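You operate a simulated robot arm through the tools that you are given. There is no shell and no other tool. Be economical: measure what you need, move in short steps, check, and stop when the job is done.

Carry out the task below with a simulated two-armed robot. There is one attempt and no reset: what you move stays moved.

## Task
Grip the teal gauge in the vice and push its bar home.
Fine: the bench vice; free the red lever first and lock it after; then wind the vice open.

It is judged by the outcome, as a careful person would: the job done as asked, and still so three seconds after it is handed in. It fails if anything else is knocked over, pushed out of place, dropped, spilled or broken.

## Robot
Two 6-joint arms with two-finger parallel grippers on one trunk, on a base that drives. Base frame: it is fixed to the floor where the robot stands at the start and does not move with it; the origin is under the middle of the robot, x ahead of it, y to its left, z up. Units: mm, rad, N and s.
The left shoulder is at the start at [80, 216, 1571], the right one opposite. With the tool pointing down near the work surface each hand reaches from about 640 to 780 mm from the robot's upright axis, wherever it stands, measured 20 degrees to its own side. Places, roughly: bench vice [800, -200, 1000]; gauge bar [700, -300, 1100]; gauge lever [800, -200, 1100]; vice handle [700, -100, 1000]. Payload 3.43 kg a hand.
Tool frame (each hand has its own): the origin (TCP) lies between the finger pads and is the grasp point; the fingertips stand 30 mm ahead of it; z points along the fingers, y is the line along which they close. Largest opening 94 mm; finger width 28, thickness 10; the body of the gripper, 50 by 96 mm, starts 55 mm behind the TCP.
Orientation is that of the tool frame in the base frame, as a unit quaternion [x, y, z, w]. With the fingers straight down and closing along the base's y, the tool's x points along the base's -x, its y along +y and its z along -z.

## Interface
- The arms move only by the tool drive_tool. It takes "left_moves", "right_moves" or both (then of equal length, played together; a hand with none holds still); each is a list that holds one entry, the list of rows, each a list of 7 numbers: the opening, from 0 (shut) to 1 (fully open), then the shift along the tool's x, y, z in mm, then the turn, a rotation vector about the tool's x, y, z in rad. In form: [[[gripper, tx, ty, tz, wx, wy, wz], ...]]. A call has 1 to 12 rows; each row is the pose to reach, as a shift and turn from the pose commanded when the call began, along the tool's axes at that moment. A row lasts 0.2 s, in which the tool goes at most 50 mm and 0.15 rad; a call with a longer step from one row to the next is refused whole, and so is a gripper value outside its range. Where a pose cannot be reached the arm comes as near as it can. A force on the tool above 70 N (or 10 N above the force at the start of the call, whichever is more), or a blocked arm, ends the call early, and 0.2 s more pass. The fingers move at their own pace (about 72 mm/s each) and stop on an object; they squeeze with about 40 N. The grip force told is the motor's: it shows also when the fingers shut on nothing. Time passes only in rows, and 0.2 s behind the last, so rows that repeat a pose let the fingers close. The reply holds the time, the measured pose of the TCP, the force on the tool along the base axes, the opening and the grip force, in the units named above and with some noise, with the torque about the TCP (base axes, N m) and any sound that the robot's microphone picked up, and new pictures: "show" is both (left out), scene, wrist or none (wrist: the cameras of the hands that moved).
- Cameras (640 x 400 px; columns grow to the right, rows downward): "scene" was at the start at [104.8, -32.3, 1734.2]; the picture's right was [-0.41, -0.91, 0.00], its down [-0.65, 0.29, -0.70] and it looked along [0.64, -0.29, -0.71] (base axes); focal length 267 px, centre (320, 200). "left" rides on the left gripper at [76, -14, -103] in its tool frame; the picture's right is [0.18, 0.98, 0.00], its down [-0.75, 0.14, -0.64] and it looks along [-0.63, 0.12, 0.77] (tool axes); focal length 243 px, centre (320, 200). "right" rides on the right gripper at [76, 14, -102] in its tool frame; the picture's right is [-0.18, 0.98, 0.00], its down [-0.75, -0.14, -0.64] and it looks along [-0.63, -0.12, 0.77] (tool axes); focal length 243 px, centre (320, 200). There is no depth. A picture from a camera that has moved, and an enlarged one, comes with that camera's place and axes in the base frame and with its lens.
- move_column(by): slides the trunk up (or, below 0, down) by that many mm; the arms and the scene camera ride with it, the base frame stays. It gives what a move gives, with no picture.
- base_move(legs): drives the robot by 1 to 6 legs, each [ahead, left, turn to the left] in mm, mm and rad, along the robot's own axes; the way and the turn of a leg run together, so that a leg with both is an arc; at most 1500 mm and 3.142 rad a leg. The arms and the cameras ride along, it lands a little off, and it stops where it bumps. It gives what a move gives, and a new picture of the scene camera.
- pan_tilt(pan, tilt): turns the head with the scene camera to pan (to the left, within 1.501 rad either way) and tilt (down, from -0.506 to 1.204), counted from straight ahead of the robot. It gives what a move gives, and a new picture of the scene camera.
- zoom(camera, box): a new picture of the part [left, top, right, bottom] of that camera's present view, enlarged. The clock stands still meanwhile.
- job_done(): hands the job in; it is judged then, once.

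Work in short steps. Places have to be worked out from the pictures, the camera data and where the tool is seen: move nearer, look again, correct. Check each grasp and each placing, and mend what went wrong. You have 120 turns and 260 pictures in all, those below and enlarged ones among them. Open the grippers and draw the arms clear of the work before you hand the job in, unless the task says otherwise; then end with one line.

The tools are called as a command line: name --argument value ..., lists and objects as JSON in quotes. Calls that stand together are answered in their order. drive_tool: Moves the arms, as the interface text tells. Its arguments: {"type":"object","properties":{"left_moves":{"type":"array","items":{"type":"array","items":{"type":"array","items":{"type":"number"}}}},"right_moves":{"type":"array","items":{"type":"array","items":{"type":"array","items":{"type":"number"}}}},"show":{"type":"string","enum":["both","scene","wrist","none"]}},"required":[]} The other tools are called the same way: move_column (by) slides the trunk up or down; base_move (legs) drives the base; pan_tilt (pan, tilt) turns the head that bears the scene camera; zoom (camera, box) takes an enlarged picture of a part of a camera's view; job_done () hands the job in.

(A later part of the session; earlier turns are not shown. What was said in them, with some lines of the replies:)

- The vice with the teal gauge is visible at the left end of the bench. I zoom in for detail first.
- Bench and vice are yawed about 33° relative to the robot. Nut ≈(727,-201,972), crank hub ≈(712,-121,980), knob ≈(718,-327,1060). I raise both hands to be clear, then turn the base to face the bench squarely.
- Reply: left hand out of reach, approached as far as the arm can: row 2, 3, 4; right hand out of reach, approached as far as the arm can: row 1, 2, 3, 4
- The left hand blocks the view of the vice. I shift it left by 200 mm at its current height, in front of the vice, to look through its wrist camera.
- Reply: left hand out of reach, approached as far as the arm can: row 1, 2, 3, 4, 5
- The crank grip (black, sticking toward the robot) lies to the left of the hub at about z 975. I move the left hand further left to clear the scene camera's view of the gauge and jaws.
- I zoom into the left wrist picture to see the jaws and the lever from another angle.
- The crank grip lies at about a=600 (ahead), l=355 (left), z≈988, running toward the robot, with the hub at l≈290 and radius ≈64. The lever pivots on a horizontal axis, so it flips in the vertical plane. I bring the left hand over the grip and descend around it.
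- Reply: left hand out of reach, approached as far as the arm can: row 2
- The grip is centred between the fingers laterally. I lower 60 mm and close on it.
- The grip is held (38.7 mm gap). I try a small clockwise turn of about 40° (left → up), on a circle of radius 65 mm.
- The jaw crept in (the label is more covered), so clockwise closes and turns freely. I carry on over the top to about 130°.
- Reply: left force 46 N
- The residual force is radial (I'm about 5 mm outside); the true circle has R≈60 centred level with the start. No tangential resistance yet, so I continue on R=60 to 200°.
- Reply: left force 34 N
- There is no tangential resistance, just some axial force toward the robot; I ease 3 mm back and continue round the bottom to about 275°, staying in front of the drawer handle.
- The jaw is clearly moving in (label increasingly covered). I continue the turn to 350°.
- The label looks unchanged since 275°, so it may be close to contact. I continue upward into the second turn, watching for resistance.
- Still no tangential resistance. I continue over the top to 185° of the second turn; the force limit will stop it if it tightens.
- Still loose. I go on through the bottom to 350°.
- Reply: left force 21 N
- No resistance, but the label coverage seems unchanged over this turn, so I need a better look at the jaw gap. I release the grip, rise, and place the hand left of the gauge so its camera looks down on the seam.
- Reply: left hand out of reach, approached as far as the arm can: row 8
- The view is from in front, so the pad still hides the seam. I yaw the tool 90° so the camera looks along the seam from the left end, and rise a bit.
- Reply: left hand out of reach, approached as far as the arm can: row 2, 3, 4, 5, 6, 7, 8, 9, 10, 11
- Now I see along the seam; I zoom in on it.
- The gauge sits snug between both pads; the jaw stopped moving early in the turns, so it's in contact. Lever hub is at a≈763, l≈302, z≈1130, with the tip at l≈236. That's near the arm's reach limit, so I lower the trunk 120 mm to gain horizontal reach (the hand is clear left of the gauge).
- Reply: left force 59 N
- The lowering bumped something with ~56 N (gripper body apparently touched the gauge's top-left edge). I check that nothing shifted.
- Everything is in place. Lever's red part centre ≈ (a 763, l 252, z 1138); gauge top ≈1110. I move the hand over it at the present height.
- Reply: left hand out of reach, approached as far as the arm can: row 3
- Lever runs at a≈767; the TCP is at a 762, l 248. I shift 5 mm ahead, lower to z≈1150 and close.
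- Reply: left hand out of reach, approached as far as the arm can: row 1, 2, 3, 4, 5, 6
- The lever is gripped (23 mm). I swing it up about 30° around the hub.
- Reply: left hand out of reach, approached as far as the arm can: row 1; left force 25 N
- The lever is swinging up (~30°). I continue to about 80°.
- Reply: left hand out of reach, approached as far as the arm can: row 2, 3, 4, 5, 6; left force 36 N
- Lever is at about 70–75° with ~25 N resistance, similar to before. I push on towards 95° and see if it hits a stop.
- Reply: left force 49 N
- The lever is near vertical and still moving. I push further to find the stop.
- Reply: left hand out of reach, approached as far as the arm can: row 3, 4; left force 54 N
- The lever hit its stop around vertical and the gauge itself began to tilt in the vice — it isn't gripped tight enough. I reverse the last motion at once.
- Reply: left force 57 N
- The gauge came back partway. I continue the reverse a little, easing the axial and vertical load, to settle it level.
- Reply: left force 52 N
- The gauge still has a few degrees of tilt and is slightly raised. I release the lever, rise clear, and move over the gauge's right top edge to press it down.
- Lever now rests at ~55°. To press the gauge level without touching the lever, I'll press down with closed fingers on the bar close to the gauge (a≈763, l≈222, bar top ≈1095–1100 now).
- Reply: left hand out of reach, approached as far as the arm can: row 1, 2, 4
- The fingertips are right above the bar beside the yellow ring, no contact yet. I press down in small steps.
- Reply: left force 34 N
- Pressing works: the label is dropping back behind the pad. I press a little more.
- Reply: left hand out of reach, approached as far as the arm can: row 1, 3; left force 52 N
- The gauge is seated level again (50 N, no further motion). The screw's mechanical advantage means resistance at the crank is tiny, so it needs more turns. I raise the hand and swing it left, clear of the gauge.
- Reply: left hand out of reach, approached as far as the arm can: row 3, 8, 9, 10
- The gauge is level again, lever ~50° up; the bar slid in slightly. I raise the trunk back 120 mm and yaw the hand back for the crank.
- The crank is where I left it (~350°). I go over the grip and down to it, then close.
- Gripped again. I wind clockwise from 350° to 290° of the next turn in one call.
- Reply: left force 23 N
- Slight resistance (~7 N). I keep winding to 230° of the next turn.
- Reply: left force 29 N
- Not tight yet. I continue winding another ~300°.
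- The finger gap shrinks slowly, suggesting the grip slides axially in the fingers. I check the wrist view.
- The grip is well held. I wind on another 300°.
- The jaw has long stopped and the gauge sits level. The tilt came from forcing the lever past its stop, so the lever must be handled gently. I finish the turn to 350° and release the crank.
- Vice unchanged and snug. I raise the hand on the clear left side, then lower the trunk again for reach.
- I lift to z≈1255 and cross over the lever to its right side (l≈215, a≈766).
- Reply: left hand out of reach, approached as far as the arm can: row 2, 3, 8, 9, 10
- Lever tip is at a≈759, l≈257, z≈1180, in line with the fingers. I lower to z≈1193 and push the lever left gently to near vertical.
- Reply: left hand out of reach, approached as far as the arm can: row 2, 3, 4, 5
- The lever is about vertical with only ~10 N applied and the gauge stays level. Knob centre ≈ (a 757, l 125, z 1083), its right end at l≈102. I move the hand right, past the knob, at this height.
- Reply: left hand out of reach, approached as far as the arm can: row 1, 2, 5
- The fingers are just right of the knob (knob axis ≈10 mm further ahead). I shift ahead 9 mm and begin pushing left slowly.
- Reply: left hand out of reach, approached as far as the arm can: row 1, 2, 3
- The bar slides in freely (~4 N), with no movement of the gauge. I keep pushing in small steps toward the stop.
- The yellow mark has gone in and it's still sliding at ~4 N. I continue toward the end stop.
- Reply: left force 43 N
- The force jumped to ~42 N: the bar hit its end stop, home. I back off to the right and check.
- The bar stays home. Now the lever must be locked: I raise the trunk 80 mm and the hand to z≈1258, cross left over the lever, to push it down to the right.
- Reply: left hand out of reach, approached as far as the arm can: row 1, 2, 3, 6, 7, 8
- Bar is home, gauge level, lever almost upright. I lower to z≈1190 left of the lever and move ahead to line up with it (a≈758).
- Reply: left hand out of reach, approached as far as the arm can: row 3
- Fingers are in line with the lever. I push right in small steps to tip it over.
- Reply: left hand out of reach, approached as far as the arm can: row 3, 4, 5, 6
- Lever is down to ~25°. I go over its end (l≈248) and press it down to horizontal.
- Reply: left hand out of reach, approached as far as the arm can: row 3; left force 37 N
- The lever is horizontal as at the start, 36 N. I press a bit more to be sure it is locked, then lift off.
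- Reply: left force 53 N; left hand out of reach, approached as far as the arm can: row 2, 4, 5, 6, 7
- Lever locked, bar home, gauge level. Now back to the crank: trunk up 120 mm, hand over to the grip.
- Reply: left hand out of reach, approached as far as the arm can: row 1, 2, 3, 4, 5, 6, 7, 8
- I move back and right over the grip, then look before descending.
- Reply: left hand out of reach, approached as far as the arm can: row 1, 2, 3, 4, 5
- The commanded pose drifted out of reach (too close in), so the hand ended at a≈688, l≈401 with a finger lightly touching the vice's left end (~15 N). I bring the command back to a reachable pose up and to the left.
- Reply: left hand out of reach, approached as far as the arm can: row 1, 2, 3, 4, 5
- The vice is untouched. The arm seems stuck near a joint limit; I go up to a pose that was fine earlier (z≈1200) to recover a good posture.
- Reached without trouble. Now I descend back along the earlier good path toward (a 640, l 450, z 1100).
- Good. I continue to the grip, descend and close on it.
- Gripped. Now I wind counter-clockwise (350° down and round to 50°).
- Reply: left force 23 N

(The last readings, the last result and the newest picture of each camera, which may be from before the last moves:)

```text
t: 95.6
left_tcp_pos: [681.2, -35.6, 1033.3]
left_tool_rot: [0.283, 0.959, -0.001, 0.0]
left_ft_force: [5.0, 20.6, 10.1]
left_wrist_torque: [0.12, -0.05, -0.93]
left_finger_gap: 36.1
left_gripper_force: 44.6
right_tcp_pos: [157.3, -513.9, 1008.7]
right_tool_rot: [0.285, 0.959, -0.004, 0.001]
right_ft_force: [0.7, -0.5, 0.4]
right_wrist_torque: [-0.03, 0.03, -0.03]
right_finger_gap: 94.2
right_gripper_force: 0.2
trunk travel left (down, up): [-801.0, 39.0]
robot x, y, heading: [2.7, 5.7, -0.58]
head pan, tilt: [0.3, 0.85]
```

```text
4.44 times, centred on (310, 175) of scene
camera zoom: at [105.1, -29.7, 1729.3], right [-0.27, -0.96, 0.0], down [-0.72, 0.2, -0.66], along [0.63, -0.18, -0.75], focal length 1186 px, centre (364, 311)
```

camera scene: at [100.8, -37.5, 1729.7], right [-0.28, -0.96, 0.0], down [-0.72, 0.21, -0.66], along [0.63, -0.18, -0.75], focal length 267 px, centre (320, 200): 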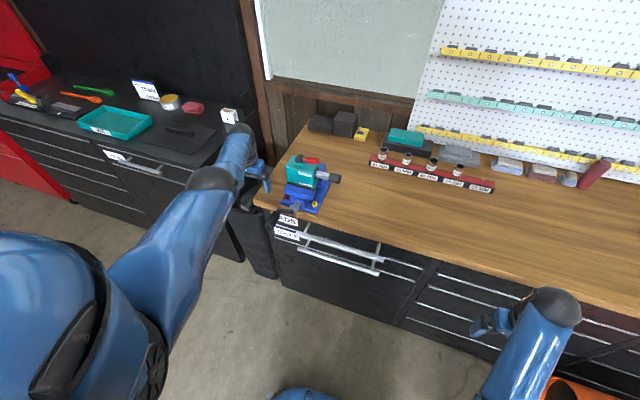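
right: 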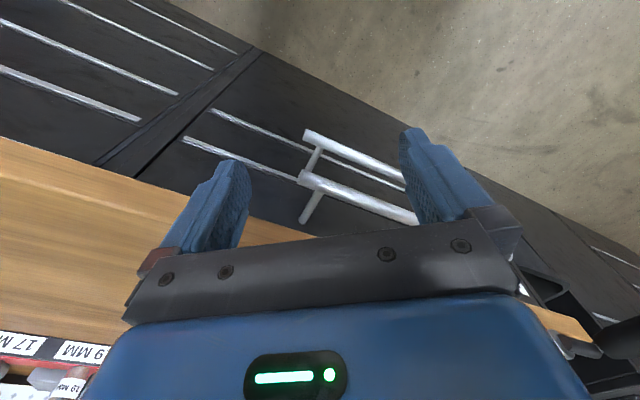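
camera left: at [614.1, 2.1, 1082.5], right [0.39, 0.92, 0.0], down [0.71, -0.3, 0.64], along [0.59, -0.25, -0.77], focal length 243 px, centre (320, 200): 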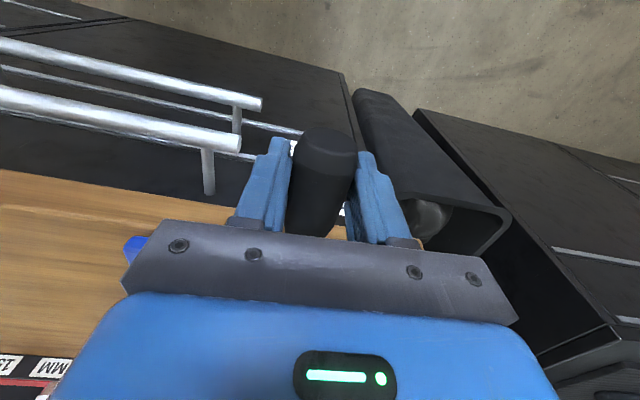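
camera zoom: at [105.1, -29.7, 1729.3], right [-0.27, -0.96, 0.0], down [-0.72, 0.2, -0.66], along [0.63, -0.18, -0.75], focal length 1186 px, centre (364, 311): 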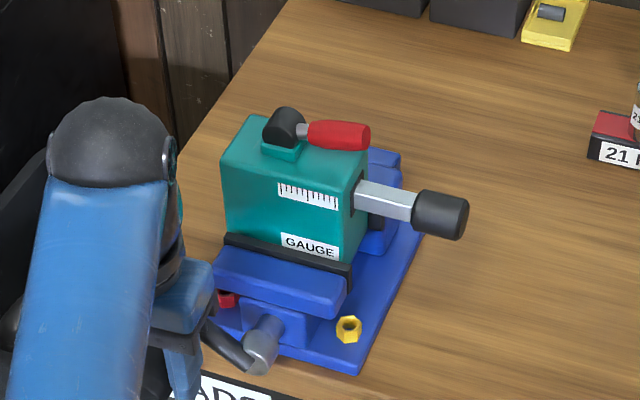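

The jaw is opening right away (label uncovered again). I wind about one more turn so that it is clearly open.

drive_tool --left_moves '[[[0, 0, 15.8, 20.6, 0, 0, 0], [0, 0, 21.4, 46, 0, 0, 0], [0, 0, 15.8, 71.4, 0, 0, 0], [0, 0, 0, 92, 0, 0, 0], [0, 0, -23.1, 104, 0, 0, 0], [0, 0, -49, 105.1, 0, 0, 0], [0, 0, -73, 95.1, 0, 0, 0], [0, 0, -90.6, 76, 0, 0, 0], [0, 0, -98.4, 51.2, 0, 0, 0], [0, 0, -95, 25.5, 0, 0, 0], [0, 0, -81, 3.6, 0, 0, 0], [0, 0, -59.1, -10.4, 0, 0, 0]]]' --show "none"

zoom --camera "scene" --box '[250, 130, 370, 220]'

```text
t: 98.2
left_tcp_pos: [637.7, -93.6, 1051.3]
left_tool_rot: [0.289, 0.957, -0.001, 0.003]
left_ft_force: [-28.4, -3.0, 15.9]
left_wrist_torque: [0.29, 0.67, -1.53]
left_finger_gap: 35.6
left_gripper_force: 45.0
right_tcp_pos: [146.9, -517.6, 1007.0]
right_tool_rot: [0.288, 0.958, 0.0, 0.005]
right_ft_force: [-0.2, -0.4, 0.1]
right_wrist_torque: [-0.01, 0.01, 0.03]
right_finger_gap: 94.1
right_gripper_force: 0.1
trunk travel left (down, up): [-801.0, 39.0]
robot x, y, heading: [-2.8, -0.9, -0.581]
head pan, tilt: [0.3, 0.85]
```

```text
4.44 times, centred on (310, 175) of scene
camera zoom: at [90.6, -37.7, 1730.8], right [-0.28, -0.96, 0.0], down [-0.72, 0.21, -0.66], along [0.64, -0.18, -0.75], focal length 1186 px, centre (364, 311)
```

zoom: 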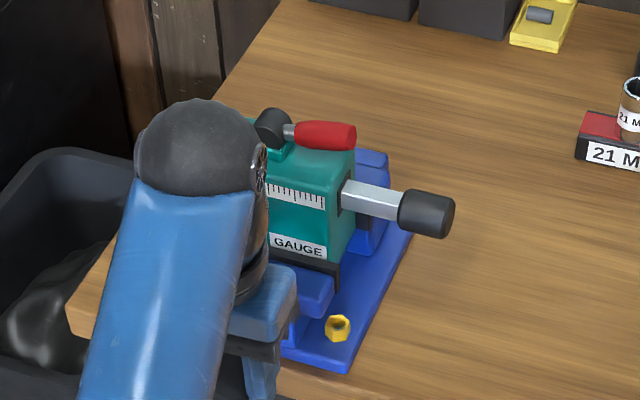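

I finish the turn to bring the grip to the left (350°) and release it, rising clear.

drive_tool --left_moves '[[[0, 3, 25.7, -3.4, 0, 0, 0], [0, 4, 50.5, 4.4, 0, 0, 0], [0, 4, 69.6, 22, 0, 0, 0], [0, 4, 79.6, 46, 0, 0, 0], [0, 4, 79.6, 66.8, 0, 0, 0], [1, 4, 79.6, 66.8, 0, 0, 0], [1, 4, 79.6, 66.8, 0, 0, 0]]]' --show "none"

zoom --camera "scene" --box '[250, 130, 370, 220]'

```text
t: 99.8
left_tcp_pos: [683.8, -24.8, 977.6]
left_tool_rot: [0.285, 0.958, -0.001, -0.001]
left_ft_force: [0.0, -0.7, -0.7]
left_wrist_torque: [0.01, 0.03, 0.01]
left_finger_gap: 94.0
left_gripper_force: 0.1
right_tcp_pos: [154.2, -518.0, 1006.4]
right_tool_rot: [0.286, 0.958, 0.0, 0.001]
right_ft_force: [-0.4, -0.2, 0.1]
right_wrist_torque: [-0.01, -0.01, 0.0]
right_finger_gap: 94.0
right_gripper_force: 0.1
trunk travel left (down, up): [-801.0, 39.0]
robot x, y, heading: [2.8, -4.5, -0.576]
head pan, tilt: [0.3, 0.85]
```

```text
4.44 times, centred on (310, 175) of scene
camera zoom: at [101.4, -38.6, 1729.6], right [-0.28, -0.96, 0.0], down [-0.72, 0.21, -0.66], along [0.63, -0.18, -0.75], focal length 1186 px, centre (364, 311)
```

zoom: 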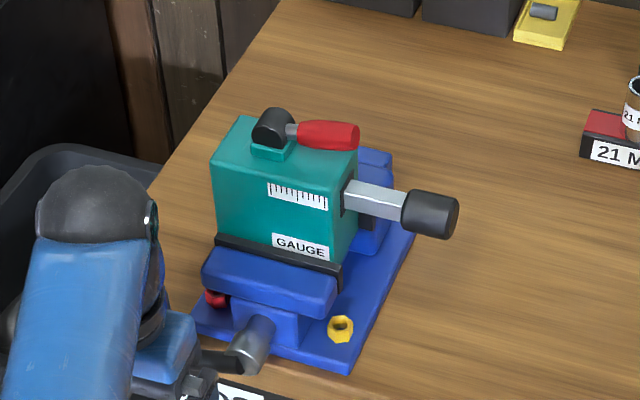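

The jaw is back to its initial open position, lever locked, bar home. I withdraw the hand upward and away to the left.

drive_tool --left_moves '[[[1, 0, 0, -40, 0, 0, 0], [1, 0, 5, -80, 0, 0, 0], [1, -10, 40, -110, 0, 0, 0], [1, -30, 80, -120, 0, 0, 0], [1, -45, 105, -120, 0, 0, 0], [1, -45, 140, -120, 0, 0, 0], [1, -45, 140, -120, 0, 0, 0]]]' --show "both"

zoom --camera "scene" --box '[250, 130, 370, 220]'

zoom --camera "left" --box '[0, 20, 280, 260]'

```text
t: 101.4
left_tcp_pos: [800.6, 65.2, 1100.0]
left_tool_rot: [0.287, 0.958, -0.001, 0.0]
left_ft_force: [0.1, 0.2, 0.4]
left_wrist_torque: [-0.01, -0.04, 0.01]
left_finger_gap: 94.0
left_gripper_force: 0.1
right_tcp_pos: [153.4, -519.2, 1006.9]
right_tool_rot: [0.287, 0.958, -0.002, 0.001]
right_ft_force: [0.4, 0.7, 0.3]
right_wrist_torque: [-0.02, -0.02, 0.02]
right_finger_gap: 93.8
right_gripper_force: 0.0
trunk travel left (down, up): [-801.0, 39.0]
robot x, y, heading: [0.8, -0.5, -0.584]
head pan, tilt: [0.3, 0.85]
camera scene: at [101.4, -37.0, 1729.7], right [-0.28, -0.96, 0.0], down [-0.72, 0.21, -0.66], along [0.63, -0.18, -0.75], focal length 267 px, centre (320, 200)
camera left: at [728.0, 97.0, 1201.7], right [0.39, 0.92, 0.0], down [0.71, -0.29, 0.64], along [0.59, -0.25, -0.77], focal length 243 px, centre (320, 200)
```

scene: 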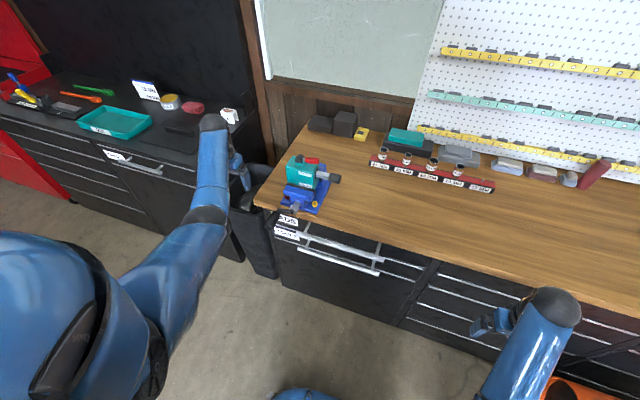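
left: 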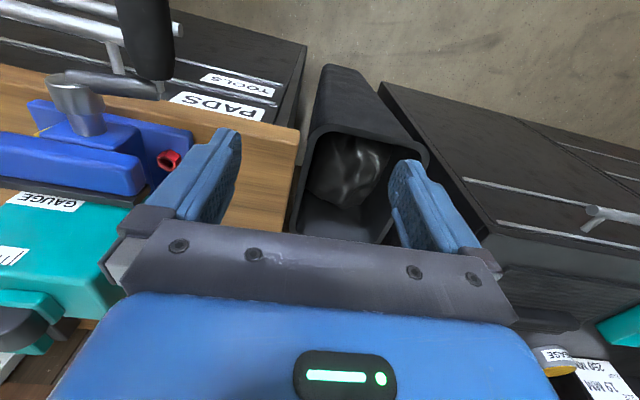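

```text
4.44 times, centred on (310, 175) of scene
camera zoom: at [101.4, -37.0, 1729.7], right [-0.28, -0.96, 0.0], down [-0.72, 0.21, -0.66], along [0.63, -0.18, -0.75], focal length 1186 px, centre (364, 311)
```

zoom: 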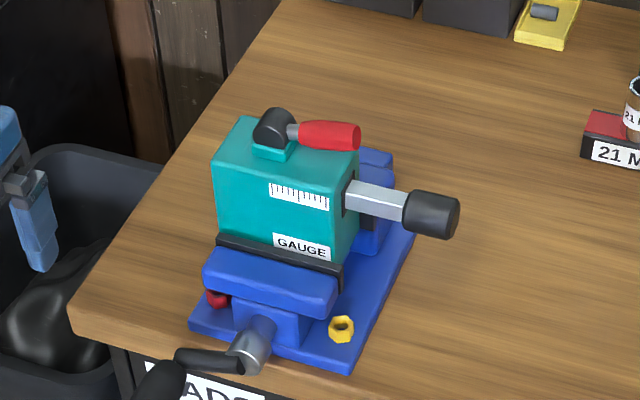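

```text
1.67 times, centred on (140, 140) of left
camera zoom: at [728.0, 97.0, 1201.7], right [0.39, 0.92, 0.0], down [0.71, -0.29, 0.64], along [0.59, -0.25, -0.77], focal length 404 px, centre (620, 300)
```

zoom: 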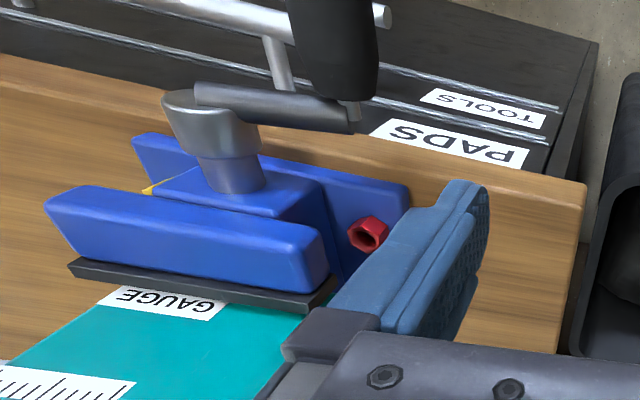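

The vice is open at its original position, the gauge is upright, the bar is home and the lever is locked. The grippers are open and clear, so I hand in the job.

job_done

```text
The job is handed in.
```

The gauge was gripped in the vice, its lever freed, its bar pushed home to the stop and the lever locked again, then the vice was wound open; partway through I forced the lever past its stop and tilted the gauge, but pressed it level again before going on.
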